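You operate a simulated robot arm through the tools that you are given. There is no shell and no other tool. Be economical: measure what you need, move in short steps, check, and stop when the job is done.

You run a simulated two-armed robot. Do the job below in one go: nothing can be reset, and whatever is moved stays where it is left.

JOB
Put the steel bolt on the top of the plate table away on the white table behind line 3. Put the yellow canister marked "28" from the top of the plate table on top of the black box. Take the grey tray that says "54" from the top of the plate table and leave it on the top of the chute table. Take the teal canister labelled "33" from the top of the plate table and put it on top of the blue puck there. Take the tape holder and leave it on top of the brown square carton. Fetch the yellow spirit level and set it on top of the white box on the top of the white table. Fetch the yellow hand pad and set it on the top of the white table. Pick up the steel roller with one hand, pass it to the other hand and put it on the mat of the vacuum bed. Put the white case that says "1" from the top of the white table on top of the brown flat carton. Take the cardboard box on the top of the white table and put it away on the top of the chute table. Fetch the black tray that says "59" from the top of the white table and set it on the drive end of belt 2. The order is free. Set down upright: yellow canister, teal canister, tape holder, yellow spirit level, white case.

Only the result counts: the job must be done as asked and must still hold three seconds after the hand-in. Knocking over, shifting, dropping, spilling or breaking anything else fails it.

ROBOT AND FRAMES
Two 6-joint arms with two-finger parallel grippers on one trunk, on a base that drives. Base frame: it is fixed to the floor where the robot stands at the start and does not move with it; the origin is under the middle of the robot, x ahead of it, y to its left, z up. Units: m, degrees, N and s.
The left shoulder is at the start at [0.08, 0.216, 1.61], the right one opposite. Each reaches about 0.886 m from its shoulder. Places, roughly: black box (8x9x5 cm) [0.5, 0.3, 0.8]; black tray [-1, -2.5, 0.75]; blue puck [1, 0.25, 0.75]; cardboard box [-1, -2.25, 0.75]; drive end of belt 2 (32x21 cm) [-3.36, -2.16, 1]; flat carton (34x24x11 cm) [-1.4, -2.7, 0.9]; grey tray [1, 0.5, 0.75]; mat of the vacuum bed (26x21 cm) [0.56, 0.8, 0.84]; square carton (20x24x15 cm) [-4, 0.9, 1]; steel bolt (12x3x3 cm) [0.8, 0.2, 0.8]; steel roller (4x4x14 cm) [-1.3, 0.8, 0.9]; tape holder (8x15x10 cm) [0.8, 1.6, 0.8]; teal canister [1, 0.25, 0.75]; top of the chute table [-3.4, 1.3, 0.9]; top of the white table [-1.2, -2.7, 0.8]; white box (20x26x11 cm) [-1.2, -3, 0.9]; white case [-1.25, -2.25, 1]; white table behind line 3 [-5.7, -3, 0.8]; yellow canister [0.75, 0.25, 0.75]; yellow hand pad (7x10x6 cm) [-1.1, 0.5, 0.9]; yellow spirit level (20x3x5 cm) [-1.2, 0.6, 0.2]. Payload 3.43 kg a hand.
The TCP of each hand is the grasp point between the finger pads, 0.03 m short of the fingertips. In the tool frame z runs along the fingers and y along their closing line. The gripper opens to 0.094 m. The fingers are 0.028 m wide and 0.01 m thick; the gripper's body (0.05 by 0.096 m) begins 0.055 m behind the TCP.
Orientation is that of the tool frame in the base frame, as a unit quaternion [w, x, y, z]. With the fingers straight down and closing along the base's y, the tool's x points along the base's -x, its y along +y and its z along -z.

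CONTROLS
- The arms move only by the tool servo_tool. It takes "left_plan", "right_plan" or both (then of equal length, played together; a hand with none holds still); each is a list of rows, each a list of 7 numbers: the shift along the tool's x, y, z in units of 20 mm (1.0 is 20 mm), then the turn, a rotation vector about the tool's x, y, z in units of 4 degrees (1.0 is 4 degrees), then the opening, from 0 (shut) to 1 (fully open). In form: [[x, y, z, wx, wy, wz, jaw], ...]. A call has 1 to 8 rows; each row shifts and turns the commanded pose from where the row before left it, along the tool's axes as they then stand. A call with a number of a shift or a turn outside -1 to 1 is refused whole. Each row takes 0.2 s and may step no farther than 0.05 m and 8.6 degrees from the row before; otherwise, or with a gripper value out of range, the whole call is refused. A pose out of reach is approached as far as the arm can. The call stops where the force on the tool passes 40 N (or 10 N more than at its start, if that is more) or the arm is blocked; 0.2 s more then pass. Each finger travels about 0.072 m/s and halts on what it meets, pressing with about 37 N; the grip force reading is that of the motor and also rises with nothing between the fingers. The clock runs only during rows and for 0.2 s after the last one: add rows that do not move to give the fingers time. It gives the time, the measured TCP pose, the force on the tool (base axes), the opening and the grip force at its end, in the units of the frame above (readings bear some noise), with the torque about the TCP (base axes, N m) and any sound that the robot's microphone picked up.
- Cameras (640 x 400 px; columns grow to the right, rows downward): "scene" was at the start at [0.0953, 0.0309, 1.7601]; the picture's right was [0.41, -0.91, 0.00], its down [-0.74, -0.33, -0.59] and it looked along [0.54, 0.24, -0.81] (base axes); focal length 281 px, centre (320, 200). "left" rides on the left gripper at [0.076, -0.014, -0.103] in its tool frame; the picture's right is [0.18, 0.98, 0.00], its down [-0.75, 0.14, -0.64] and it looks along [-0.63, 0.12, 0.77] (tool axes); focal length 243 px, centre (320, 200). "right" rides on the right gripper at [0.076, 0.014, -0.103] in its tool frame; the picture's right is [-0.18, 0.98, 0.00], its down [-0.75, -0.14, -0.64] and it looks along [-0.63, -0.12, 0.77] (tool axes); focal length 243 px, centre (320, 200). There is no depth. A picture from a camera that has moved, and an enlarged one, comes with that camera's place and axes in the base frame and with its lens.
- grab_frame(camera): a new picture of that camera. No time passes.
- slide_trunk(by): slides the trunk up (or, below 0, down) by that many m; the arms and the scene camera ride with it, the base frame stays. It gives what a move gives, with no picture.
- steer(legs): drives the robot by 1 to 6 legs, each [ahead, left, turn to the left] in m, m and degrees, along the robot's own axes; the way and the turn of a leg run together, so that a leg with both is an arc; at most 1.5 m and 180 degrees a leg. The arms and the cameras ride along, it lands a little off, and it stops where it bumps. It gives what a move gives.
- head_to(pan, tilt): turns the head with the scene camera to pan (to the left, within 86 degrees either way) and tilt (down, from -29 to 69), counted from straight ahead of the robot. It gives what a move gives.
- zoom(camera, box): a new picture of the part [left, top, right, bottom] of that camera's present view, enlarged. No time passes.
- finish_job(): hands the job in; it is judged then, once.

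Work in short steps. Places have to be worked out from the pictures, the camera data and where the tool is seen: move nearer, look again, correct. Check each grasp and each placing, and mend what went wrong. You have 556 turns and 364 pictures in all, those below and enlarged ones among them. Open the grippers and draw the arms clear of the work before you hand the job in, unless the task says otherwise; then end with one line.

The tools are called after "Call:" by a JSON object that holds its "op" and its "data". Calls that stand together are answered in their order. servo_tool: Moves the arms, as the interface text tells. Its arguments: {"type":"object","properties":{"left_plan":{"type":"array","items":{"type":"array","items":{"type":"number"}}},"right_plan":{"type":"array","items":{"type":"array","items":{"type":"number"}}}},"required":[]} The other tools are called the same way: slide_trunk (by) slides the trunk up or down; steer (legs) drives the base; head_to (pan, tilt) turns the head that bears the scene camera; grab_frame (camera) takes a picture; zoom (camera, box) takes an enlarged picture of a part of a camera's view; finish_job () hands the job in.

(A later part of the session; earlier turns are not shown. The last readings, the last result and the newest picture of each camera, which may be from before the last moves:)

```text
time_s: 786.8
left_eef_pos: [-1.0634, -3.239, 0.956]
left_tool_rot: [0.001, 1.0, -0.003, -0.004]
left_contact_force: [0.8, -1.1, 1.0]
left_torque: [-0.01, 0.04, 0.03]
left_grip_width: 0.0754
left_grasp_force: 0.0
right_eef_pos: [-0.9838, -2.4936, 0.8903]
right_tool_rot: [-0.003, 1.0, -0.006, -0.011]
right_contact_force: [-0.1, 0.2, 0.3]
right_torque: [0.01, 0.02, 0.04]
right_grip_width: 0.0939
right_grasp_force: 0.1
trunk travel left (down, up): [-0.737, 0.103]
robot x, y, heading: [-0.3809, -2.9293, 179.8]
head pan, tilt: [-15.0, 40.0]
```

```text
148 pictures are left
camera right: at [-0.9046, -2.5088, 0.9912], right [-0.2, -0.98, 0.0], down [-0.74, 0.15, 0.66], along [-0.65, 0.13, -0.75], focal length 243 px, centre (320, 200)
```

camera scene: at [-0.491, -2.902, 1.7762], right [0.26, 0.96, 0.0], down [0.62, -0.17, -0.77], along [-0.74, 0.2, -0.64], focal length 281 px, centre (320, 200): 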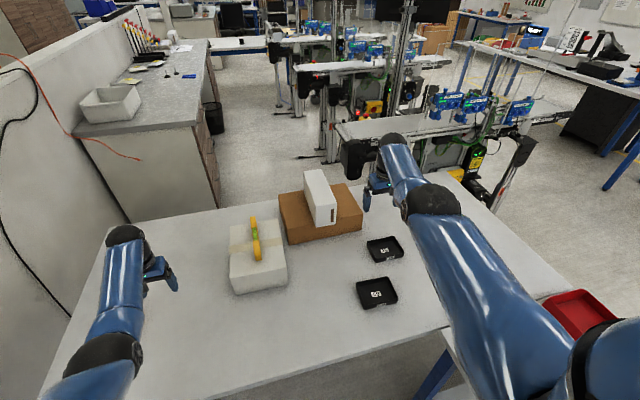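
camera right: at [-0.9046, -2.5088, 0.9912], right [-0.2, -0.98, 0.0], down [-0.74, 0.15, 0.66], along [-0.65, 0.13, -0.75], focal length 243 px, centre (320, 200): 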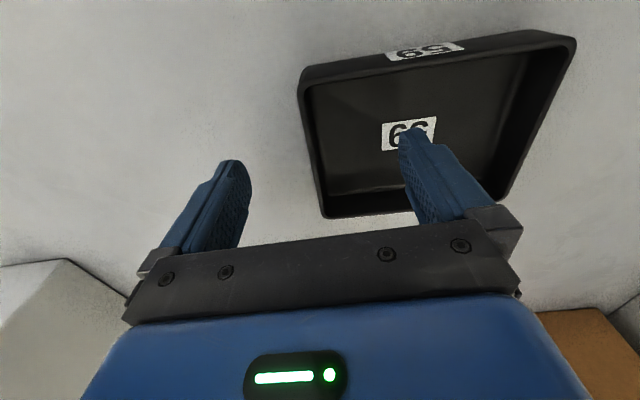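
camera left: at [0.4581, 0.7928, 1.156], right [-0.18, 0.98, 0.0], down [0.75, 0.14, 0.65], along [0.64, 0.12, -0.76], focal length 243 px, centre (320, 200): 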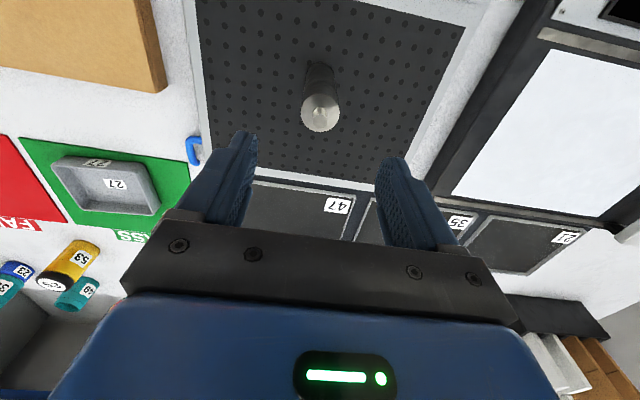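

Same geometry as with the grey tray. I lower 5 mm and close.

Call:
{"op": "servo_tool", "data": {"right_plan": [[0, 0, 0.25, 0, 0, 0, 1], [0, 0, 0, 0, 0, 0, 0], [0, 0, 0, 0, 0, 0, 0], [0, 0, 0, 0, 0, 0, 0], [0, 0, 0, 0, 0, 0, 0], [0, 0, 0, 0, 0, 0, 0]]}}

Call:
{"op": "slide_trunk", "data": {"by": 0.06}}

Call:
{"op": "grab_frame", "data": {"camera": "right"}}

Call:
{"op": "grab_frame", "data": {"camera": "scene"}}

```text
time_s: 788.2
left_eef_pos: [-1.0631, -3.2388, 0.9562]
left_tool_rot: [0.0, 1.0, -0.002, -0.004]
left_contact_force: [0.3, -0.1, 0.6]
left_torque: [0.05, -0.01, -0.01]
left_grip_width: 0.0751
left_grasp_force: 0.1
right_eef_pos: [-0.9838, -2.4936, 0.8853]
right_tool_rot: [-0.004, 1.0, -0.007, -0.011]
right_contact_force: [-1.1, -0.1, 0.7]
right_torque: [-0.04, -0.01, 0.02]
right_grip_width: 0.003
right_grasp_force: 36.4
trunk travel left (down, up): [-0.737, 0.103]
robot x, y, heading: [-0.3784, -2.9254, 179.7]
head pan, tilt: [-15.0, 40.0]
```

```text
time_s: 789.2
left_eef_pos: [-1.0642, -3.2386, 1.0163]
left_tool_rot: [0.001, 1.0, -0.002, -0.004]
left_contact_force: [-0.2, 0.8, -0.7]
left_torque: [-0.04, -0.02, -0.02]
left_grip_width: 0.0752
left_grasp_force: 0.1
right_eef_pos: [-0.9833, -2.4941, 0.9461]
right_tool_rot: [-0.003, 1.0, -0.007, -0.011]
right_contact_force: [-0.4, 0.2, -0.9]
right_torque: [0.09, -0.03, 0.0]
right_grip_width: 0.003
right_grasp_force: 37.1
trunk travel left (down, up): [-0.797, 0.043]
robot x, y, heading: [-0.3778, -2.9206, 179.9]
head pan, tilt: [-15.0, 40.0]
```

```text
147 pictures are left
camera right: at [-0.9046, -2.509, 1.0462], right [-0.2, -0.98, 0.0], down [-0.74, 0.15, 0.66], along [-0.65, 0.13, -0.75], focal length 243 px, centre (320, 200)
```

right: 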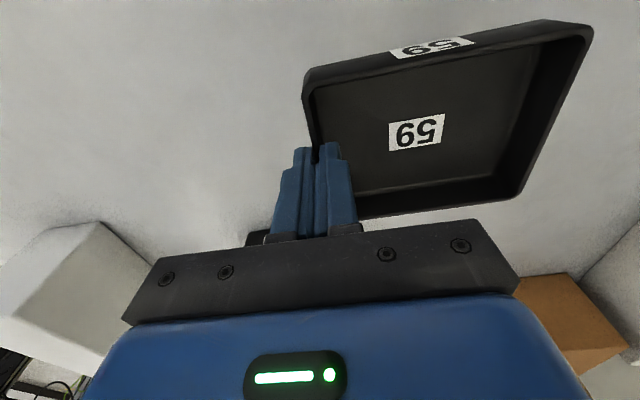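

```text
146 pictures are left
camera scene: at [-0.4926, -2.9023, 1.736], right [0.26, 0.96, 0.0], down [0.62, -0.17, -0.77], along [-0.74, 0.2, -0.64], focal length 281 px, centre (320, 200)
```

scene: 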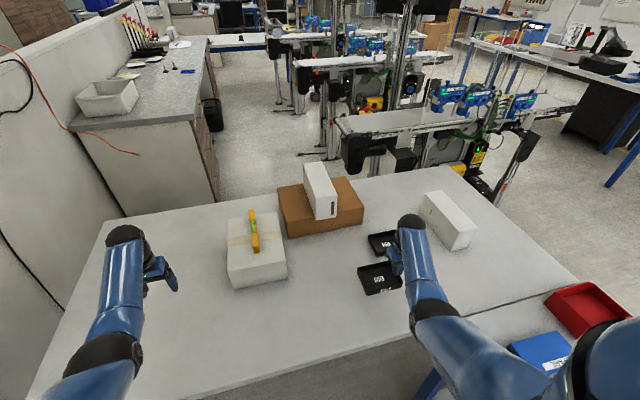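

Tray 59 is held level. I drive back around to the lane to find an approach to belt 2's drive end.

Call:
{"op": "slide_trunk", "data": {"by": 0.04}}

Call:
{"op": "steer", "data": {"legs": [[-1.43, 0, 0], [0, -0.92, 0], [0, -0.92, 0], [1.45, 0, 0]]}}

Call:
{"op": "steer", "data": {"legs": [[0, -0.95, 0], [1.0, 0, 0], [0.9, 0, 0]]}}

Call:
{"op": "head_to", "data": {"pan": 55, "tilt": 30}}

Call:
{"op": "grab_frame", "data": {"camera": "scene"}}

```text
time_s: 790.1
left_eef_pos: [-1.0642, -3.2388, 1.0562]
left_tool_rot: [0.0, 1.0, -0.002, -0.004]
left_contact_force: [-0.5, -0.1, 0.3]
left_torque: [0.01, 0.02, 0.0]
left_grip_width: 0.0749
left_grasp_force: 0.1
right_eef_pos: [-0.9838, -2.4934, 0.9859]
right_tool_rot: [-0.002, 1.0, -0.008, -0.01]
right_contact_force: [-0.1, -0.5, -1.6]
right_torque: [0.05, 0.0, -0.01]
right_grip_width: 0.0029
right_grasp_force: 36.9
trunk travel left (down, up): [-0.837, 0.003]
robot x, y, heading: [-0.3784, -2.9241, 180.0]
head pan, tilt: [-15.0, 40.0]
```

```text
time_s: 812.7
left_eef_pos: [-1.111, -1.4305, 1.0575]
left_tool_rot: [0.0, 1.0, 0.0, -0.005]
left_contact_force: [0.0, -0.3, -0.6]
left_torque: [0.0, 0.0, -0.02]
left_grip_width: 0.0752
left_grasp_force: 0.0
right_eef_pos: [-1.0364, -0.6859, 0.9862]
right_tool_rot: [-0.003, 1.0, -0.004, -0.012]
right_contact_force: [1.3, 0.0, -0.9]
right_torque: [0.06, 0.0, -0.02]
right_grip_width: 0.0031
right_grasp_force: 37.1
trunk travel left (down, up): [-0.837, 0.003]
robot x, y, heading: [-0.4252, -1.1122, -179.7]
head pan, tilt: [-15.0, 40.0]
```

```text
time_s: 826.8
left_eef_pos: [-3.0141, -0.4752, 1.057]
left_tool_rot: [0.001, 1.0, 0.002, -0.005]
left_contact_force: [-0.6, -0.4, -0.3]
left_torque: [-0.04, 0.0, 0.0]
left_grip_width: 0.0751
left_grasp_force: 0.1
right_eef_pos: [-2.9414, 0.2707, 0.9862]
right_tool_rot: [-0.004, 1.0, -0.002, -0.012]
right_contact_force: [0.5, 0.6, -0.6]
right_torque: [0.05, 0.0, -0.03]
right_grip_width: 0.003
right_grasp_force: 37.3
trunk travel left (down, up): [-0.837, 0.003]
robot x, y, heading: [-2.3329, -0.1563, -179.7]
head pan, tilt: [-15.0, 40.0]
```

```text
time_s: 828.2
left_eef_pos: [-3.0142, -0.4759, 1.0576]
left_tool_rot: [0.0, 1.0, 0.002, -0.005]
left_contact_force: [0.0, -0.9, 0.3]
left_torque: [0.01, -0.01, -0.02]
left_grip_width: 0.0752
left_grasp_force: 0.0
right_eef_pos: [-2.9428, 0.2696, 0.9867]
right_tool_rot: [-0.003, 1.0, -0.002, -0.011]
right_contact_force: [0.0, 0.0, -0.5]
right_torque: [0.05, -0.01, -0.04]
right_grip_width: 0.0031
right_grasp_force: 36.9
trunk travel left (down, up): [-0.837, 0.003]
robot x, y, heading: [-2.3305, -0.1583, -179.2]
head pan, tilt: [55.0, 30.0]
```

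```text
145 pictures are left
camera scene: at [-2.4159, -0.2291, 1.7915], right [-0.82, 0.57, 0.0], down [0.28, 0.41, -0.87], along [-0.49, -0.71, -0.5], focal length 281 px, centre (320, 200)
```

scene: 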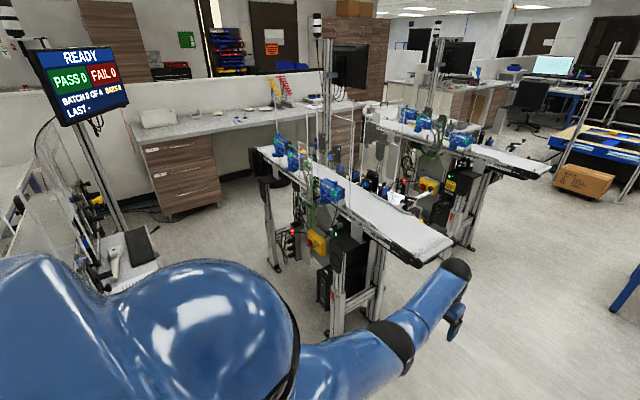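

Belt 2's drive end is its far (south) end near (−3.3, −2.16). I zoom in to study the surroundings.

Call:
{"op": "zoom", "data": {"camera": "scene", "box": [220, 100, 460, 290]}}

Call:
{"op": "zoom", "data": {"camera": "scene", "box": [20, 100, 260, 300]}}

```text
2.11 times, centred on (340, 195) of scene
camera zoom: at [-2.4159, -0.2291, 1.7915], right [-0.82, 0.57, 0.0], down [0.28, 0.41, -0.87], along [-0.49, -0.71, -0.5], focal length 592 px, centre (278, 210)
```

zoom: 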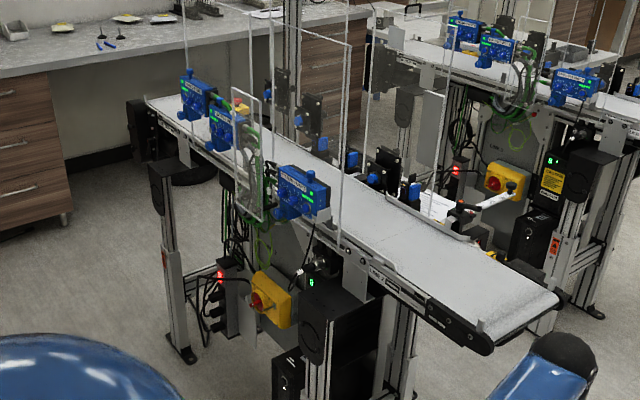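

```text
2.00 times, centred on (140, 200) of scene
camera zoom: at [-2.4159, -0.2291, 1.7915], right [-0.82, 0.57, 0.0], down [0.28, 0.41, -0.87], along [-0.49, -0.71, -0.5], focal length 563 px, centre (680, 200)
```

zoom: 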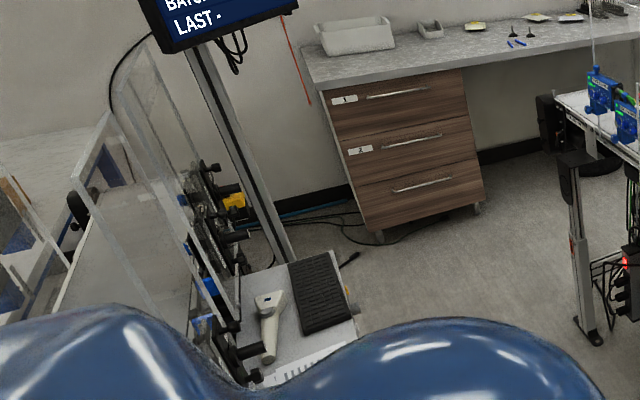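

Belt 2's south end has ~1 m of free aisle beyond it. I'll back down the gap between lines 1 and 2 facing north, so I first bring both hands inward and the tray up.

Call:
{"op": "servo_tool", "data": {"left_plan": [[0, -0.8, 0, 0, 0, 0, 0.5], [0, -0.8, 0, 0, 0, 0, 0.5], [0, -0.8, 0, 0, 0, 0, 0.5], [0, -0.8, 0, 0, 0, 0, 0.5], [0, -0.8, 0, 0, 0, 0, 0.5], [0, -0.8, 0, 0, 0, 0, 0.5], [0, -0.8, 0, 0, 0, 0, 0.5], [0, -0.8, 0, 0, 0, 0, 0.5]], "right_plan": [[-0.3, 0.5, -0.8, 0, 0, 0, 0], [-0.3, 0.5, -0.8, 0, 0, 0, 0], [-0.3, 0.5, -0.8, 0, 0, 0, 0], [-0.3, 0.5, -0.8, 0, 0, 0, 0], [-0.3, 0.5, -0.8, 0, 0, 0, 0], [-0.3, 0.5, -0.8, 0, 0, 0, 0], [-0.3, 0.5, -0.8, 0, 0, 0, 0], [-0.3, 0.5, -0.8, 0, 0, 0, 0]]}}

Call:
{"op": "grab_frame", "data": {"camera": "right"}}

```text
time_s: 830.0
left_eef_pos: [-3.0154, -0.3469, 1.0559]
left_tool_rot: [0.001, 1.0, 0.002, -0.004]
left_contact_force: [-0.3, -0.1, -0.3]
left_torque: [0.01, 0.02, 0.03]
left_grip_width: 0.0469
left_grasp_force: 0.0
right_eef_pos: [-2.9879, 0.1902, 1.1149]
right_tool_rot: [-0.003, 1.0, -0.003, -0.011]
right_contact_force: [-1.1, -0.2, -0.8]
right_torque: [0.09, -0.01, -0.02]
right_grip_width: 0.0027
right_grasp_force: 37.3
trunk travel left (down, up): [-0.837, 0.003]
robot x, y, heading: [-2.3314, -0.1568, -179.6]
head pan, tilt: [55.0, 30.0]
```

```text
142 pictures are left
camera right: at [-2.9092, 0.175, 1.2146], right [-0.19, -0.98, 0.0], down [-0.74, 0.14, 0.66], along [-0.65, 0.13, -0.75], focal length 243 px, centre (320, 200)
```

right: 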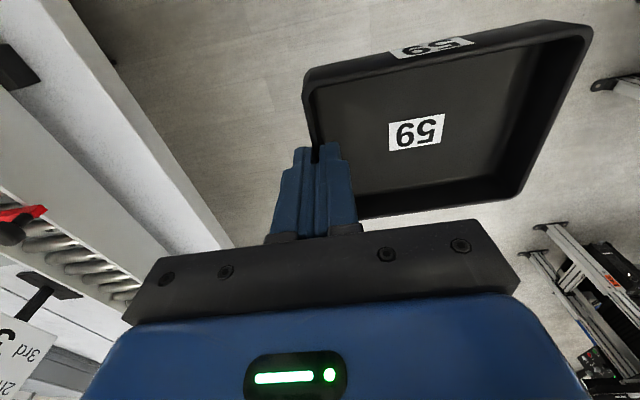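

I move the right hand a bit further in, then drive to the gap's mouth and turn to face north.

Call:
{"op": "servo_tool", "data": {"right_plan": [[0, 0.8, 0, 0, 0, 0, 0], [0, 0.8, 0, 0, 0, 0, 0], [0, 0.8, 0, 0, 0, 0, 0], [0, 0.8, 0, 0, 0, 0, 0], [0, 0.8, 0, 0, 0, 0, 0], [0, 0.8, 0, 0, 0, 0, 0]]}}

Call:
{"op": "steer", "data": {"legs": [[0.41, 0, 0], [0, 0, -90]]}}

Call:
{"op": "head_to", "data": {"pan": 86, "tilt": 45}}

Call:
{"op": "grab_frame", "data": {"camera": "scene"}}

Call:
{"op": "head_to", "data": {"pan": -86, "tilt": 45}}

Call:
{"op": "grab_frame", "data": {"camera": "scene"}}

```text
time_s: 831.4
left_eef_pos: [-3.0144, -0.3489, 1.0558]
left_tool_rot: [0.0, 1.0, 0.003, -0.005]
left_contact_force: [1.2, 0.3, -0.2]
left_torque: [-0.01, 0.03, 0.04]
left_grip_width: 0.0472
left_grasp_force: 0.0
right_eef_pos: [-2.9881, 0.0935, 1.1139]
right_tool_rot: [-0.004, 1.0, -0.002, -0.01]
right_contact_force: [0.3, 0.3, -1.4]
right_torque: [0.04, 0.01, -0.01]
right_grip_width: 0.003
right_grasp_force: 37.1
trunk travel left (down, up): [-0.837, 0.003]
robot x, y, heading: [-2.3318, -0.1535, -179.8]
head pan, tilt: [55.0, 30.0]
```

```text
time_s: 837.7
left_eef_pos: [-2.9468, 0.5196, 1.0563]
left_tool_rot: [-0.003, 0.717, -0.697, -0.003]
left_contact_force: [0.7, -0.1, 0.0]
left_torque: [-0.02, -0.03, -0.05]
left_grip_width: 0.0468
left_grasp_force: 0.1
right_eef_pos: [-2.5056, 0.5032, 1.1141]
right_tool_rot: [-0.01, 0.713, -0.701, -0.004]
right_contact_force: [-0.3, 0.6, -0.7]
right_torque: [0.01, -0.07, 0.03]
right_grip_width: 0.0029
right_grasp_force: 36.8
trunk travel left (down, up): [-0.837, 0.003]
robot x, y, heading: [-2.7378, -0.1597, 91.6]
head pan, tilt: [55.0, 30.0]
```

```text
time_s: 838.7
left_eef_pos: [-2.9468, 0.5199, 1.0564]
left_tool_rot: [-0.003, 0.717, -0.697, -0.004]
left_contact_force: [0.9, 1.0, 0.5]
left_torque: [-0.02, -0.01, 0.01]
left_grip_width: 0.047
left_grasp_force: 0.0
right_eef_pos: [-2.5041, 0.5023, 1.1152]
right_tool_rot: [-0.01, 0.713, -0.701, -0.005]
right_contact_force: [0.2, -0.6, -1.0]
right_torque: [0.0, -0.07, 0.01]
right_grip_width: 0.003
right_grasp_force: 37.5
trunk travel left (down, up): [-0.837, 0.003]
robot x, y, heading: [-2.7398, -0.1593, 91.6]
head pan, tilt: [85.9, 45.0]
```

```text
141 pictures are left
camera scene: at [-2.8231, -0.1227, 1.7689], right [0.04, 1.0, 0.0], down [0.71, -0.03, -0.71], along [-0.71, 0.03, -0.71], focal length 281 px, centre (320, 200)
```

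scene: 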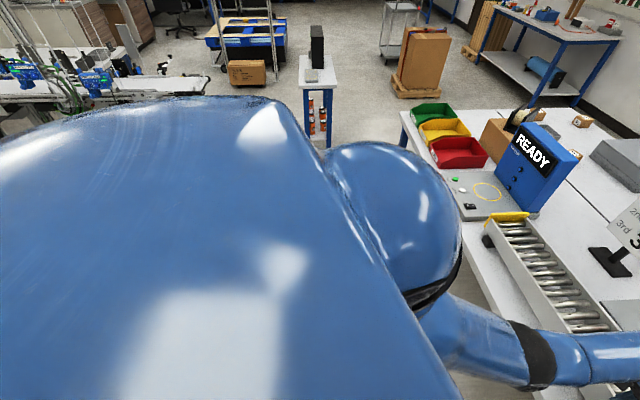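

```text
time_s: 841.3
left_eef_pos: [-2.9467, 0.5196, 1.057]
left_tool_rot: [-0.003, 0.717, -0.697, -0.004]
left_contact_force: [-0.5, 0.4, 0.2]
left_torque: [-0.03, -0.02, -0.01]
left_grip_width: 0.0471
left_grasp_force: 0.0
right_eef_pos: [-2.5056, 0.5027, 1.1132]
right_tool_rot: [-0.01, 0.713, -0.701, -0.005]
right_contact_force: [-0.8, -0.2, -0.9]
right_torque: [-0.02, -0.06, 0.02]
right_grip_width: 0.0033
right_grasp_force: 37.0
trunk travel left (down, up): [-0.837, 0.003]
robot x, y, heading: [-2.7385, -0.1622, 91.4]
head pan, tilt: [-85.9, 45.0]
```

```text
140 pictures are left
camera scene: at [-2.6611, -0.118, 1.7689], right [0.1, -0.99, 0.0], down [-0.7, -0.07, -0.71], along [0.7, 0.07, -0.71], focal length 281 px, centre (320, 200)
```

scene: 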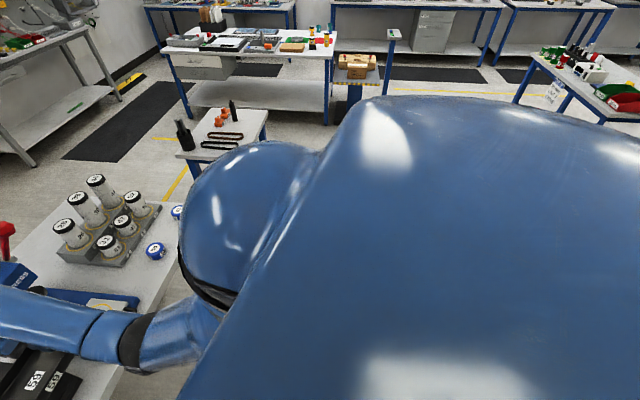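

I check the arm outline ahead to judge the width before entering the gap.

Call:
{"op": "head_to", "data": {"pan": 0, "tilt": 50}}

Call:
{"op": "grab_frame", "data": {"camera": "scene"}}

```text
time_s: 842.9
left_eef_pos: [-2.9467, 0.52, 1.0571]
left_tool_rot: [-0.003, 0.717, -0.697, -0.004]
left_contact_force: [0.5, 0.3, 0.4]
left_torque: [-0.02, -0.02, -0.01]
left_grip_width: 0.047
left_grasp_force: 0.1
right_eef_pos: [-2.5045, 0.5031, 1.1142]
right_tool_rot: [-0.01, 0.713, -0.701, -0.005]
right_contact_force: [-0.4, -0.6, -1.6]
right_torque: [-0.03, -0.05, 0.01]
right_grip_width: 0.0031
right_grasp_force: 36.7
trunk travel left (down, up): [-0.837, 0.003]
robot x, y, heading: [-2.7402, -0.1579, 91.3]
head pan, tilt: [0.0, 50.0]
```

```text
139 pictures are left
camera scene: at [-2.7442, -0.0492, 1.7619], right [1.0, 0.03, 0.0], down [0.02, -0.77, -0.64], along [-0.02, 0.64, -0.77], focal length 281 px, centre (320, 200)
```

scene: 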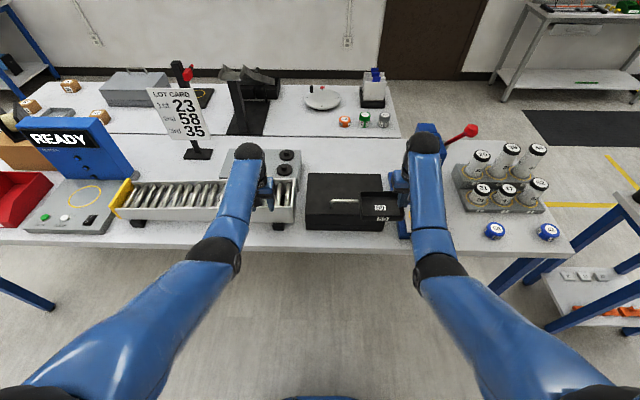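

Arms stay within ±0.3 m. I back away from the table, lower the trunk 0.2 (to pass under the monitor), and go down the gap at x≈−2.78 in stages.

Call:
{"op": "steer", "data": {"legs": [[-0.45, 0.04, -1.3]]}}

Call:
{"op": "slide_trunk", "data": {"by": -0.2}}

Call:
{"op": "head_to", "data": {"pan": -86, "tilt": 20}}

Call:
{"op": "grab_frame", "data": {"camera": "scene"}}

Call:
{"op": "head_to", "data": {"pan": 86, "tilt": 20}}

Call:
{"op": "grab_frame", "data": {"camera": "scene"}}

```text
time_s: 845.6
left_eef_pos: [-2.9665, 0.0685, 1.0544]
left_tool_rot: [-0.002, 0.712, -0.702, -0.003]
left_contact_force: [-0.5, 0.4, -0.3]
left_torque: [0.02, 0.01, 0.02]
left_grip_width: 0.0471
left_grasp_force: 0.1
right_eef_pos: [-2.5254, 0.0461, 1.1136]
right_tool_rot: [-0.01, 0.708, -0.706, -0.004]
right_contact_force: [0.2, -0.1, -0.1]
right_torque: [-0.07, -0.02, -0.03]
right_grip_width: 0.0026
right_grasp_force: 37.3
trunk travel left (down, up): [-0.837, 0.003]
robot x, y, heading: [-2.7713, -0.6162, 90.8]
head pan, tilt: [0.0, 50.0]
```

```text
time_s: 847.8
left_eef_pos: [-2.9676, 0.0671, 0.8563]
left_tool_rot: [-0.002, 0.711, -0.703, -0.004]
left_contact_force: [0.7, 0.5, 1.0]
left_torque: [-0.01, -0.03, 0.0]
left_grip_width: 0.0468
left_grasp_force: 0.0
right_eef_pos: [-2.5268, 0.0436, 0.9139]
right_tool_rot: [-0.01, 0.708, -0.706, -0.006]
right_contact_force: [-0.2, 0.2, -0.9]
right_torque: [-0.01, -0.03, 0.01]
right_grip_width: 0.0031
right_grasp_force: 37.3
trunk travel left (down, up): [-0.637, 0.203]
robot x, y, heading: [-2.7674, -0.6129, 90.7]
head pan, tilt: [0.0, 50.0]
```

```text
time_s: 849.4
left_eef_pos: [-2.967, 0.0654, 0.8565]
left_tool_rot: [-0.002, 0.712, -0.702, -0.004]
left_contact_force: [-0.2, 0.2, 0.0]
left_torque: [-0.03, 0.03, 0.01]
left_grip_width: 0.0471
left_grasp_force: 0.0
right_eef_pos: [-2.5265, 0.0436, 0.9141]
right_tool_rot: [-0.01, 0.708, -0.706, -0.005]
right_contact_force: [-0.9, -0.1, -0.8]
right_torque: [0.03, -0.06, 0.0]
right_grip_width: 0.0032
right_grasp_force: 36.7
trunk travel left (down, up): [-0.637, 0.203]
robot x, y, heading: [-2.7686, -0.6132, 91.0]
head pan, tilt: [-85.9, 20.0]
```

```text
138 pictures are left
camera scene: at [-2.6792, -0.5749, 1.6075], right [0.08, -1.0, 0.0], down [-0.34, -0.03, -0.94], along [0.94, 0.08, -0.34], focal length 281 px, centre (320, 200)
```

scene: 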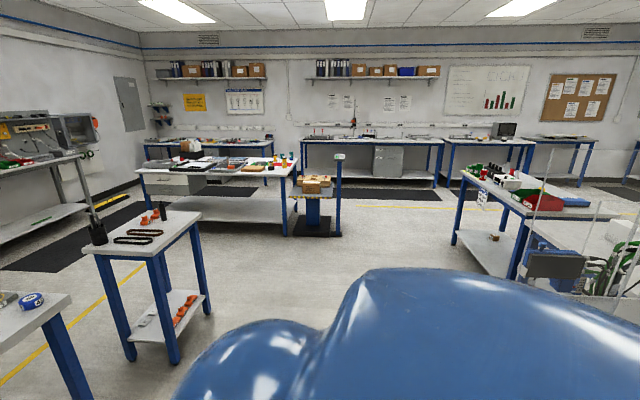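

```text
time_s: 852.0
left_eef_pos: [-2.966, 0.0662, 0.8561]
left_tool_rot: [-0.002, 0.711, -0.703, -0.003]
left_contact_force: [-0.8, -0.1, -0.2]
left_torque: [0.04, -0.01, 0.03]
left_grip_width: 0.0468
left_grasp_force: 0.2
right_eef_pos: [-2.525, 0.043, 0.9152]
right_tool_rot: [-0.01, 0.708, -0.706, -0.005]
right_contact_force: [0.4, 0.0, -1.0]
right_torque: [0.02, -0.03, -0.04]
right_grip_width: 0.0029
right_grasp_force: 37.0
trunk travel left (down, up): [-0.637, 0.203]
robot x, y, heading: [-2.7692, -0.6155, 90.7]
head pan, tilt: [85.9, 20.0]
```

```text
137 pictures are left
camera scene: at [-2.865, -0.5775, 1.6076], right [0.06, 1.0, 0.0], down [0.34, -0.02, -0.94], along [-0.94, 0.05, -0.34], focal length 281 px, centre (320, 200)
```

scene: 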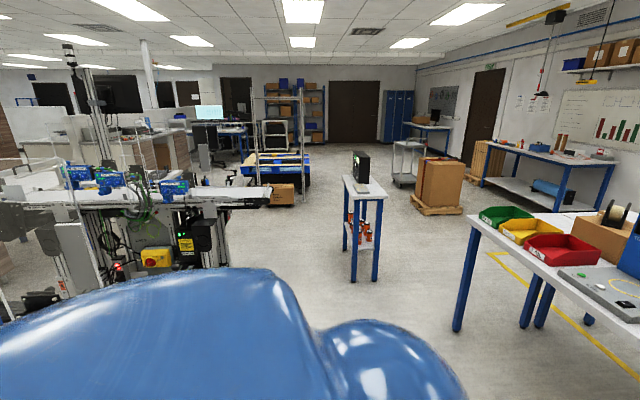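

Nothing at shoulder height on either side. I back down the gap in two stages.

Call:
{"op": "steer", "data": {"legs": [[-0.6, 0, -0.8]]}}

Call:
{"op": "head_to", "data": {"pan": -86, "tilt": 35}}

Call:
{"op": "grab_frame", "data": {"camera": "scene"}}

Call:
{"op": "head_to", "data": {"pan": 86, "tilt": 35}}

Call:
{"op": "grab_frame", "data": {"camera": "scene"}}

```text
time_s: 855.4
left_eef_pos: [-2.9533, -0.526, 0.8559]
left_tool_rot: [0.003, -0.707, 0.707, 0.004]
left_contact_force: [0.5, -0.1, 0.6]
left_torque: [-0.01, -0.01, 0.01]
left_grip_width: 0.047
left_grasp_force: 0.1
right_eef_pos: [-2.5125, -0.5541, 0.9129]
right_tool_rot: [0.01, -0.703, 0.711, 0.004]
right_contact_force: [-0.2, 0.2, -0.9]
right_torque: [-0.06, -0.05, -0.02]
right_grip_width: 0.0029
right_grasp_force: 36.9
trunk travel left (down, up): [-0.637, 0.203]
robot x, y, heading: [-2.7666, -1.2126, 90.0]
head pan, tilt: [85.9, 20.0]
```

```text
time_s: 858.0
left_eef_pos: [-2.952, -0.5276, 0.8563]
left_tool_rot: [0.003, -0.707, 0.707, 0.003]
left_contact_force: [-0.7, 0.5, -0.1]
left_torque: [0.01, 0.0, 0.02]
left_grip_width: 0.0473
left_grasp_force: 0.0
right_eef_pos: [-2.5127, -0.5569, 0.9156]
right_tool_rot: [0.009, -0.703, 0.711, 0.005]
right_contact_force: [-0.7, -0.3, -0.1]
right_torque: [-0.02, -0.05, -0.01]
right_grip_width: 0.0031
right_grasp_force: 37.6
trunk travel left (down, up): [-0.637, 0.203]
robot x, y, heading: [-2.7643, -1.2099, 90.3]
head pan, tilt: [-85.9, 35.0]
```

```text
136 pictures are left
camera scene: at [-2.6801, -1.1728, 1.5837], right [0.07, -1.0, 0.0], down [-0.57, -0.04, -0.82], along [0.82, 0.06, -0.57], focal length 281 px, centre (320, 200)
```

scene: 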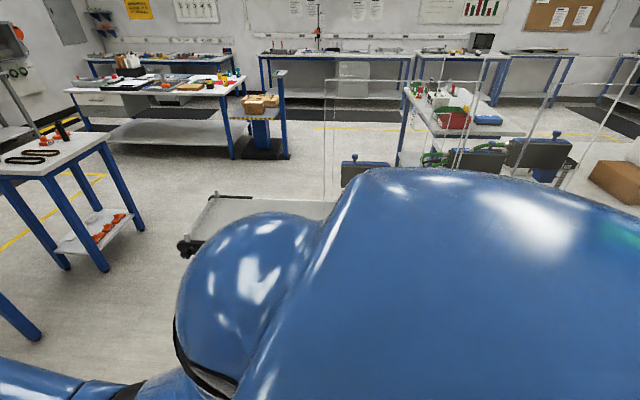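

```text
time_s: 860.6
left_eef_pos: [-2.9518, -0.5276, 0.8557]
left_tool_rot: [0.002, -0.706, 0.708, 0.004]
left_contact_force: [0.5, 0.9, 0.1]
left_torque: [-0.03, 0.0, 0.02]
left_grip_width: 0.0469
left_grasp_force: 0.0
right_eef_pos: [-2.5133, -0.5571, 0.9135]
right_tool_rot: [0.01, -0.702, 0.712, 0.005]
right_contact_force: [-0.8, 0.2, -0.3]
right_torque: [0.0, -0.05, -0.04]
right_grip_width: 0.0031
right_grasp_force: 37.0
trunk travel left (down, up): [-0.637, 0.203]
robot x, y, heading: [-2.7616, -1.207, 89.8]
head pan, tilt: [85.9, 35.0]
```

```text
135 pictures are left
camera scene: at [-2.8558, -1.1725, 1.5837], right [0.07, 1.0, 0.0], down [0.57, -0.04, -0.82], along [-0.82, 0.06, -0.57], focal length 281 px, centre (320, 200)
```

scene: 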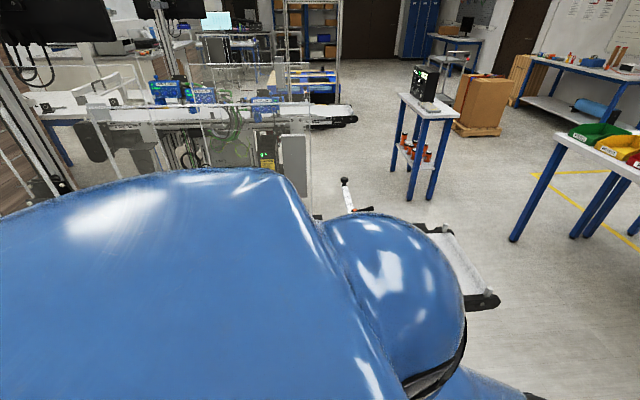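

Still clear. I continue back to y≈−2.0, shifting 3 cm further from the line‑1 monitor.

Call:
{"op": "steer", "data": {"legs": [[-0.5, 0.03, 0]]}}

Call:
{"op": "head_to", "data": {"pan": -86, "tilt": 20}}

Call:
{"op": "grab_frame", "data": {"camera": "scene"}}

Call:
{"op": "head_to", "data": {"pan": 86, "tilt": 35}}

Call:
{"op": "grab_frame", "data": {"camera": "scene"}}

```text
time_s: 863.5
left_eef_pos: [-2.9834, -1.0224, 0.8545]
left_tool_rot: [-0.002, 0.707, -0.707, -0.003]
left_contact_force: [-0.2, 0.1, 0.6]
left_torque: [0.01, -0.02, 0.01]
left_grip_width: 0.047
left_grasp_force: 0.2
right_eef_pos: [-2.5419, -1.0517, 0.9137]
right_tool_rot: [0.01, -0.703, 0.711, 0.005]
right_contact_force: [0.7, 0.4, -0.7]
right_torque: [-0.03, -0.07, 0.02]
right_grip_width: 0.0027
right_grasp_force: 37.1
trunk travel left (down, up): [-0.637, 0.203]
robot x, y, heading: [-2.7971, -1.7084, 90.2]
head pan, tilt: [85.9, 35.0]
```

```text
time_s: 866.1
left_eef_pos: [-2.9841, -1.023, 0.8563]
left_tool_rot: [0.003, -0.706, 0.708, 0.004]
left_contact_force: [-0.5, 1.0, 0.0]
left_torque: [-0.05, 0.02, -0.03]
left_grip_width: 0.0471
left_grasp_force: 0.0
right_eef_pos: [-2.5423, -1.0522, 0.9139]
right_tool_rot: [0.01, -0.703, 0.711, 0.005]
right_contact_force: [-0.4, -0.4, -1.5]
right_torque: [-0.01, -0.07, 0.0]
right_grip_width: 0.0029
right_grasp_force: 37.1
trunk travel left (down, up): [-0.637, 0.203]
robot x, y, heading: [-2.7959, -1.705, 89.9]
head pan, tilt: [-85.9, 20.0]
```

```text
134 pictures are left
camera scene: at [-2.7057, -1.6685, 1.6075], right [0.07, -1.0, 0.0], down [-0.34, -0.02, -0.94], along [0.94, 0.07, -0.34], focal length 281 px, centre (320, 200)
```

scene: 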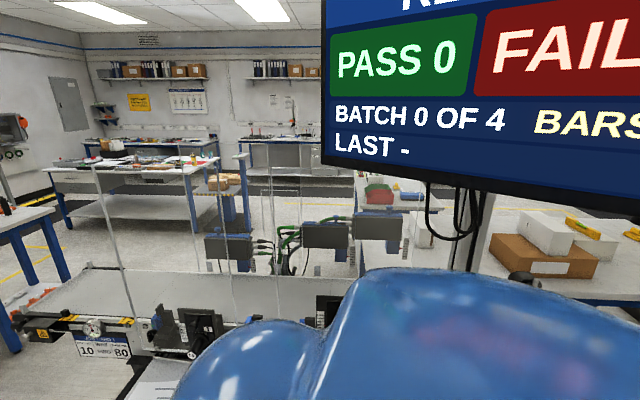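

```text
time_s: 868.7
left_eef_pos: [-2.9838, -1.0231, 0.8551]
left_tool_rot: [0.004, -0.706, 0.708, 0.004]
left_contact_force: [-0.1, -0.8, 0.3]
left_torque: [-0.01, -0.04, -0.03]
left_grip_width: 0.0469
left_grasp_force: 0.1
right_eef_pos: [-2.5414, -1.0534, 0.9147]
right_tool_rot: [0.011, -0.703, 0.711, 0.005]
right_contact_force: [0.7, 1.4, -0.4]
right_torque: [0.01, -0.06, -0.01]
right_grip_width: 0.0034
right_grasp_force: 36.7
trunk travel left (down, up): [-0.637, 0.203]
robot x, y, heading: [-2.7948, -1.7063, 89.7]
head pan, tilt: [85.9, 35.0]
```

```text
133 pictures are left
camera scene: at [-2.8864, -1.6686, 1.5837], right [0.07, 1.0, 0.0], down [0.57, -0.04, -0.82], along [-0.82, 0.06, -0.57], focal length 281 px, centre (320, 200)
```

scene: 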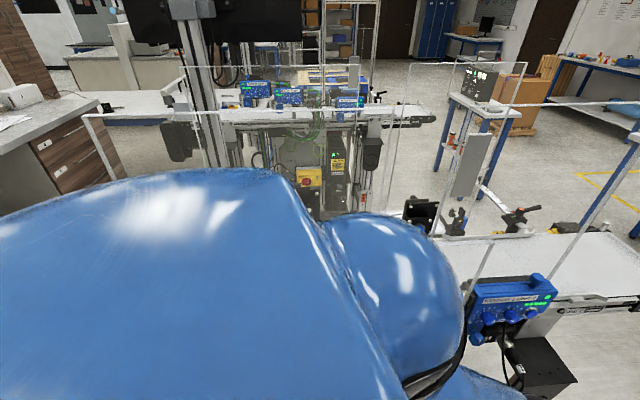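

The monitor is ~0.2 m clear. From here the case on the carton is visible; I zoom to verify its label.

Call:
{"op": "head_to", "data": {"pan": -86, "tilt": 20}}

Call:
{"op": "zoom", "data": {"camera": "scene", "box": [480, 190, 640, 300]}}

```text
time_s: 871.3
left_eef_pos: [-2.9838, -1.0233, 0.8566]
left_tool_rot: [0.002, -0.707, 0.708, 0.004]
left_contact_force: [0.0, -1.4, -0.4]
left_torque: [0.02, 0.01, -0.01]
left_grip_width: 0.0467
left_grasp_force: 0.1
right_eef_pos: [-2.5423, -1.0534, 0.914]
right_tool_rot: [0.011, -0.703, 0.711, 0.006]
right_contact_force: [0.0, 0.0, -1.0]
right_torque: [0.01, -0.07, -0.02]
right_grip_width: 0.003
right_grasp_force: 36.9
trunk travel left (down, up): [-0.637, 0.203]
robot x, y, heading: [-2.798, -1.707, 89.9]
head pan, tilt: [-85.9, 20.0]
```

```text
3.64 times, centred on (560, 245) of scene
camera zoom: at [-2.7057, -1.6685, 1.6075], right [0.07, -1.0, 0.0], down [-0.34, -0.02, -0.94], along [0.94, 0.07, -0.34], focal length 1023 px, centre (-553, 36)
```

zoom: 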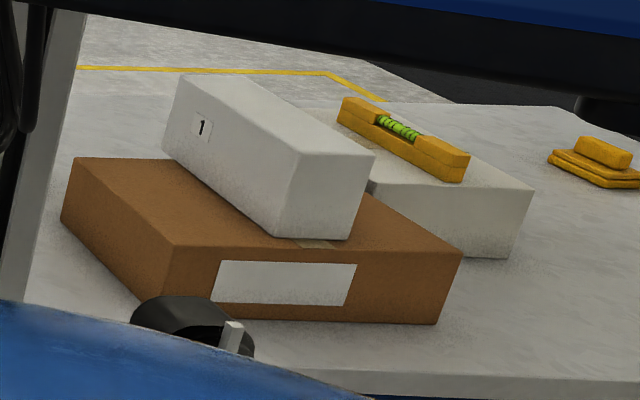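

Label "1" confirmed, and the level and pad are fine. I continue backing to y≈−2.85.

Call:
{"op": "steer", "data": {"legs": [[-0.6, 0, 0], [-0.55, 0, 0]]}}

Call:
{"op": "head_to", "data": {"pan": 40, "tilt": 40}}

Call:
{"op": "grab_frame", "data": {"camera": "scene"}}

```text
time_s: 877.5
left_eef_pos: [-2.9875, -2.1708, 0.8552]
left_tool_rot: [-0.003, 0.708, -0.706, -0.004]
left_contact_force: [-0.5, -0.1, 0.2]
left_torque: [0.0, -0.04, 0.0]
left_grip_width: 0.0468
left_grasp_force: 0.1
right_eef_pos: [-2.5464, -2.198, 0.9134]
right_tool_rot: [0.01, -0.706, 0.708, 0.005]
right_contact_force: [0.0, -0.9, -0.1]
right_torque: [-0.01, -0.03, 0.04]
right_grip_width: 0.0032
right_grasp_force: 37.2
trunk travel left (down, up): [-0.637, 0.203]
robot x, y, heading: [-2.7977, -2.8534, 90.4]
head pan, tilt: [-85.9, 20.0]
```

```text
time_s: 879.5
left_eef_pos: [-2.9867, -2.1718, 0.8562]
left_tool_rot: [-0.003, 0.708, -0.706, -0.004]
left_contact_force: [0.0, 0.7, 1.2]
left_torque: [0.0, 0.02, -0.01]
left_grip_width: 0.047
left_grasp_force: 0.0
right_eef_pos: [-2.5462, -2.1996, 0.9145]
right_tool_rot: [0.01, -0.705, 0.709, 0.005]
right_contact_force: [0.8, -0.4, -1.9]
right_torque: [-0.02, -0.06, -0.01]
right_grip_width: 0.0026
right_grasp_force: 36.7
trunk travel left (down, up): [-0.637, 0.203]
robot x, y, heading: [-2.7984, -2.8516, 90.2]
head pan, tilt: [40.0, 40.0]
```

```text
131 pictures are left
camera scene: at [-2.8539, -2.7578, 1.5761], right [0.76, 0.65, 0.0], down [0.42, -0.49, -0.77], along [-0.49, 0.58, -0.64], focal length 281 px, centre (320, 200)
```

scene: 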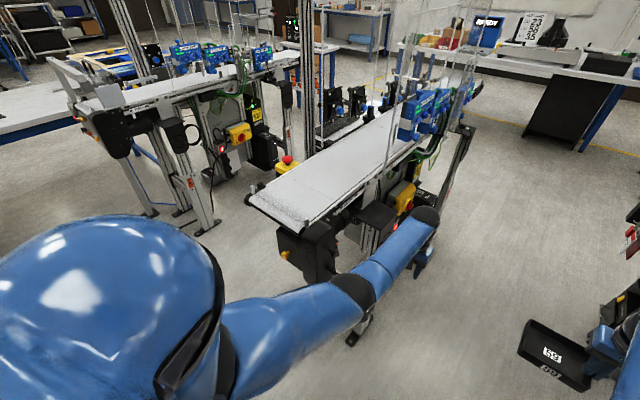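

Clear view of belt 2's drive end: x −3.48…−3.24, y up to −2.375. I retract the left hand low and bring the right hand to the middle.

Call:
{"op": "servo_tool", "data": {"left_plan": [[0.8, 0, 0.9, 0, 0, 0, 0.5], [0.8, 0, 0.9, 0, 0, 0, 0.5], [0.8, 0, 0.9, 0, 0, 0, 0.5], [0.8, 0, 0.9, 0, 0, 0, 0.5], [0.8, 0, 0.9, 0, 0, 0, 0.5], [0.8, 0, 0.9, 0, 0, 0, 0.5], [0.8, 0, 0.9, 0, 0, 0, 0.5], [0.8, 0, 0.9, 0, 0, 0, 0.5]], "right_plan": [[0, 0.8, 0, 0, 0, 0, 0], [0, 0.8, 0, 0, 0, 0, 0], [0, 0.8, 0, 0, 0, 0, 0], [0, 0.8, 0, 0, 0, 0, 0], [0, 0.8, 0, 0, 0, 0, 0], [0, 0.8, 0, 0, 0, 0, 0], [0, 0.8, 0, 0, 0, 0, 0], [0, 0.8, 0, 0, 0, 0, 0]]}}

Call:
{"op": "servo_tool", "data": {"left_plan": [[0.9, 0, 0.5, 0, 0, 0, 0.5], [0.9, 0, 0.5, 0, 0, 0, 0.5], [0.9, 0, 0.5, 0, 0, 0, 0.5], [0.9, 0, 0.5, 0, 0, 0, 0.5], [0.9, 0, 0.5, 0, 0, 0, 0.5], [0.9, 0, 0.5, 0, 0, 0, 0.5]]}}

Call:
{"op": "slide_trunk", "data": {"by": 0.2}}

Call:
{"op": "grab_frame", "data": {"camera": "scene"}}

```text
time_s: 881.3
left_eef_pos: [-2.9878, -2.2997, 0.7097]
left_tool_rot: [-0.002, 0.709, -0.705, -0.003]
left_contact_force: [1.0, 0.2, -0.1]
left_torque: [0.05, -0.02, 0.01]
left_grip_width: 0.047
left_grasp_force: 0.2
right_eef_pos: [-2.6762, -2.1979, 0.9137]
right_tool_rot: [0.01, -0.705, 0.709, 0.006]
right_contact_force: [-0.2, 0.6, -1.3]
right_torque: [-0.03, -0.03, 0.0]
right_grip_width: 0.003
right_grasp_force: 37.2
trunk travel left (down, up): [-0.637, 0.203]
robot x, y, heading: [-2.7965, -2.8533, 90.5]
head pan, tilt: [40.0, 40.0]
```

```text
time_s: 882.7
left_eef_pos: [-2.9869, -2.4073, 0.6489]
left_tool_rot: [-0.003, 0.708, -0.706, -0.004]
left_contact_force: [0.1, 0.3, -0.5]
left_torque: [0.03, 0.04, -0.01]
left_grip_width: 0.0469
left_grasp_force: 0.1
right_eef_pos: [-2.6754, -2.1995, 0.9132]
right_tool_rot: [0.011, -0.705, 0.709, 0.006]
right_contact_force: [-0.7, 0.0, -0.8]
right_torque: [0.02, -0.04, 0.0]
right_grip_width: 0.0031
right_grasp_force: 36.7
trunk travel left (down, up): [-0.637, 0.203]
robot x, y, heading: [-2.7962, -2.8516, 90.0]
head pan, tilt: [40.0, 40.0]
```

```text
time_s: 884.9
left_eef_pos: [-2.9878, -2.4077, 0.8497]
left_tool_rot: [-0.002, 0.709, -0.706, -0.005]
left_contact_force: [-0.3, -1.0, 0.4]
left_torque: [0.0, 0.01, -0.03]
left_grip_width: 0.0472
left_grasp_force: 0.1
right_eef_pos: [-2.6755, -2.1981, 1.1128]
right_tool_rot: [0.01, -0.705, 0.709, 0.005]
right_contact_force: [0.0, 0.0, -0.3]
right_torque: [-0.01, -0.03, 0.01]
right_grip_width: 0.003
right_grasp_force: 36.8
trunk travel left (down, up): [-0.837, 0.003]
robot x, y, heading: [-2.7972, -2.8493, 90.3]
head pan, tilt: [40.0, 40.0]
```

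```text
130 pictures are left
camera scene: at [-2.854, -2.7577, 1.7761], right [0.76, 0.65, 0.0], down [0.42, -0.49, -0.77], along [-0.5, 0.58, -0.64], focal length 281 px, centre (320, 200)
```

scene: 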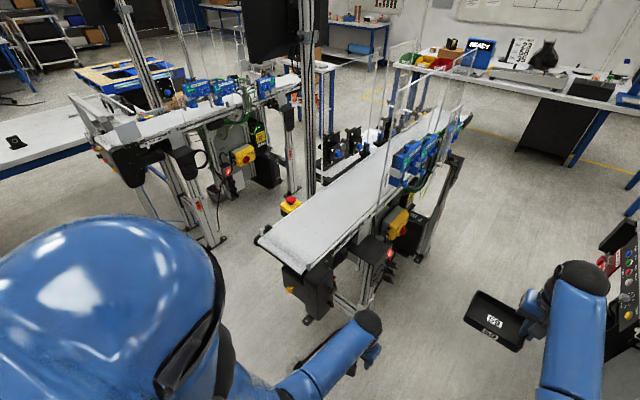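

Belt surface z≈1.0. I back 0.12 m so the low left hand clears the motor, slide west to x≈−3.43, then look.

Call:
{"op": "steer", "data": {"legs": [[-0.12, 0, 0], [0, 0.63, 0]]}}

Call:
{"op": "head_to", "data": {"pan": 0, "tilt": 45}}

Call:
{"op": "grab_frame", "data": {"camera": "scene"}}

Call:
{"op": "grab_frame", "data": {"camera": "right"}}

```text
time_s: 886.8
left_eef_pos: [-2.9984, -2.5688, 0.8746]
left_tool_rot: [-0.023, 0.735, -0.677, -0.027]
left_contact_force: [0.1, 0.1, 0.1]
left_torque: [0.05, 0.02, -0.01]
left_grip_width: 0.0467
left_grasp_force: 0.1
right_eef_pos: [-2.7, -2.3601, 1.1318]
right_tool_rot: [-0.012, 0.733, -0.68, 0.0]
right_contact_force: [0.6, -0.5, -0.8]
right_torque: [0.06, -0.04, 0.03]
right_grip_width: 0.003
right_grasp_force: 37.1
trunk travel left (down, up): [-0.837, 0.003]
robot x, y, heading: [-2.7752, -2.9402, 94.9]
head pan, tilt: [40.0, 40.0]
stopped in leg 2: the robot was blocked; the commanded pose is now the measured one
```

```text
time_s: 887.9
left_eef_pos: [-3.0008, -2.5466, 0.8642]
left_tool_rot: [-0.015, 0.736, -0.677, -0.016]
left_contact_force: [0.5, 0.7, 0.0]
left_torque: [0.0, 0.01, -0.01]
left_grip_width: 0.0469
left_grasp_force: 0.0
right_eef_pos: [-2.7037, -2.3287, 1.1157]
right_tool_rot: [-0.004, 0.733, -0.68, 0.009]
right_contact_force: [0.2, 0.8, -0.4]
right_torque: [-0.06, -0.03, -0.02]
right_grip_width: 0.0034
right_grasp_force: 37.0
trunk travel left (down, up): [-0.837, 0.003]
robot x, y, heading: [-2.7829, -2.938, 94.6]
head pan, tilt: [0.0, 45.0]
```

```text
129 pictures are left
camera scene: at [-2.7906, -2.8187, 1.7682], right [1.0, 0.09, 0.0], down [0.06, -0.71, -0.7], along [-0.06, 0.7, -0.71], focal length 281 px, centre (320, 200)
```

scene: 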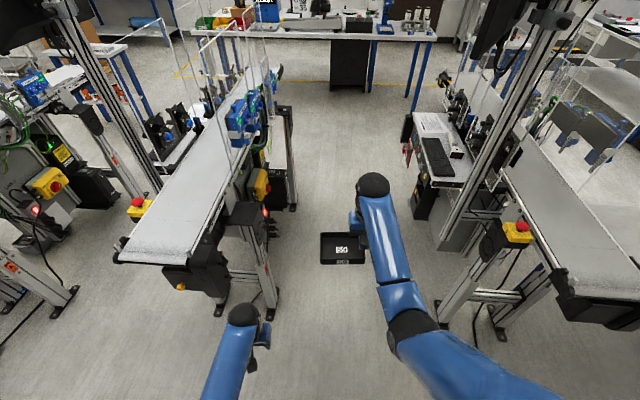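

```text
128 pictures are left
camera right: at [-2.7135, -2.4044, 1.218], right [-0.99, 0.11, -0.02], down [0.07, 0.77, 0.64], along [0.08, 0.63, -0.77], focal length 243 px, centre (320, 200)
```

right: 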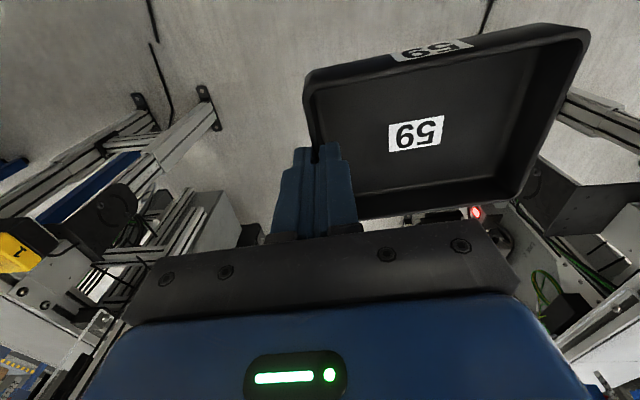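

The base bumped the cabinets behind. I move forward 8 cm, straighten, and slide west from there.

Call:
{"op": "steer", "data": {"legs": [[0.085, 0, -4.6]]}}

Call:
{"op": "steer", "data": {"legs": [[0, 0.2, 0]]}}

Call:
{"op": "grab_frame", "data": {"camera": "scene"}}

```text
time_s: 889.0
left_eef_pos: [-2.9747, -2.4621, 0.8696]
left_tool_rot: [-0.021, 0.708, -0.706, -0.021]
left_contact_force: [-0.3, -0.9, -0.1]
left_torque: [0.06, 0.04, 0.01]
left_grip_width: 0.0469
left_grasp_force: 0.1
right_eef_pos: [-2.6623, -2.2739, 1.1268]
right_tool_rot: [0.01, -0.706, 0.708, -0.005]
right_contact_force: [-0.1, -1.5, -0.5]
right_torque: [0.08, -0.07, 0.03]
right_grip_width: 0.0031
right_grasp_force: 36.7
trunk travel left (down, up): [-0.837, 0.003]
robot x, y, heading: [-2.7812, -2.8581, 90.2]
head pan, tilt: [0.0, 45.0]
```

```text
time_s: 890.6
left_eef_pos: [-3.1695, -2.4527, 0.8639]
left_tool_rot: [-0.014, 0.708, -0.706, -0.017]
left_contact_force: [-0.5, 0.4, -0.1]
left_torque: [0.01, 0.04, 0.0]
left_grip_width: 0.0466
left_grasp_force: 0.0
right_eef_pos: [-2.8565, -2.2605, 1.1176]
right_tool_rot: [0.003, -0.706, 0.708, -0.008]
right_contact_force: [1.2, -0.3, -1.1]
right_torque: [-0.02, -0.01, -0.06]
right_grip_width: 0.003
right_grasp_force: 37.3
trunk travel left (down, up): [-0.837, 0.003]
robot x, y, heading: [-2.9855, -2.862, 90.3]
head pan, tilt: [0.0, 45.0]
```

```text
127 pictures are left
camera scene: at [-2.9781, -2.7438, 1.7688], right [1.0, 0.01, 0.0], down [0.0, -0.71, -0.71], along [-0.01, 0.71, -0.71], focal length 281 px, centre (320, 200)
```

scene: 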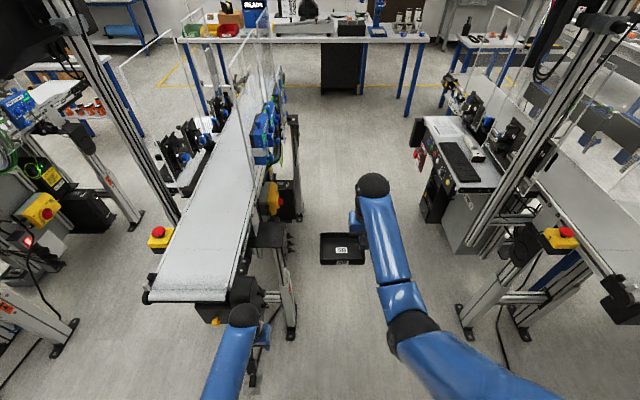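

Left hand has ~10 cm to the motor. I continue west to bring the tray over the belt.

Call:
{"op": "steer", "data": {"legs": [[0, 0.44, 0]]}}

Call:
{"op": "grab_frame", "data": {"camera": "scene"}}

Call:
{"op": "grab_frame", "data": {"camera": "right"}}

```text
time_s: 893.2
left_eef_pos: [-3.601, -2.4534, 0.8649]
left_tool_rot: [0.015, -0.705, 0.709, 0.017]
left_contact_force: [0.3, 0.9, 0.4]
left_torque: [-0.02, 0.04, 0.02]
left_grip_width: 0.0469
left_grasp_force: 0.0
right_eef_pos: [-3.2845, -2.2623, 1.1184]
right_tool_rot: [0.005, -0.702, 0.712, -0.008]
right_contact_force: [0.4, -0.6, -0.5]
right_torque: [0.02, -0.03, -0.02]
right_grip_width: 0.0028
right_grasp_force: 37.3
trunk travel left (down, up): [-0.837, 0.003]
robot x, y, heading: [-3.4159, -2.8585, 89.9]
head pan, tilt: [0.0, 45.0]
```

```text
126 pictures are left
camera scene: at [-3.4139, -2.7453, 1.7689], right [1.0, 0.0, 0.0], down [0.0, -0.71, -0.71], along [0.0, 0.71, -0.71], focal length 281 px, centre (320, 200)
```

scene: 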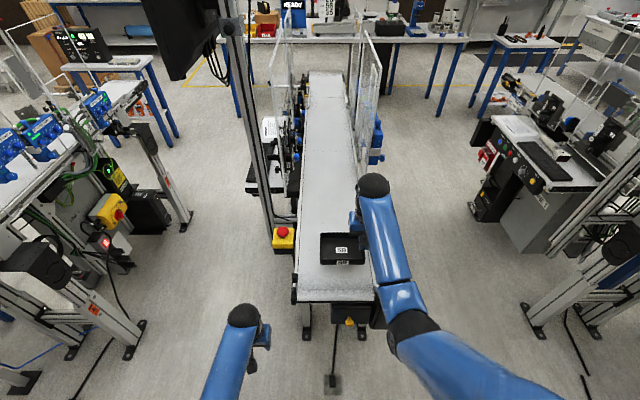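

```text
125 pictures are left
camera right: at [-3.3017, -2.3372, 1.22], right [-0.98, 0.2, -0.02], down [0.14, 0.76, 0.64], along [0.14, 0.62, -0.77], focal length 243 px, centre (320, 200)
```

right: 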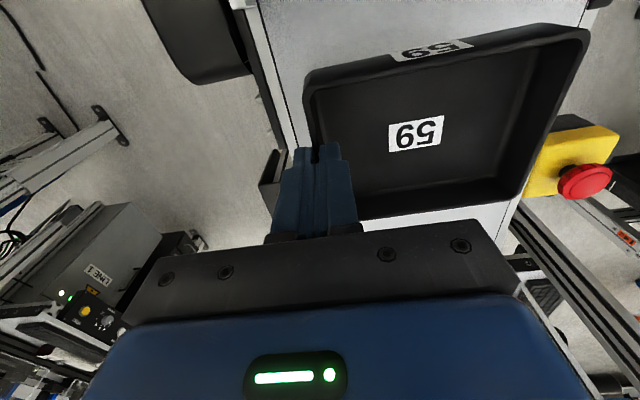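

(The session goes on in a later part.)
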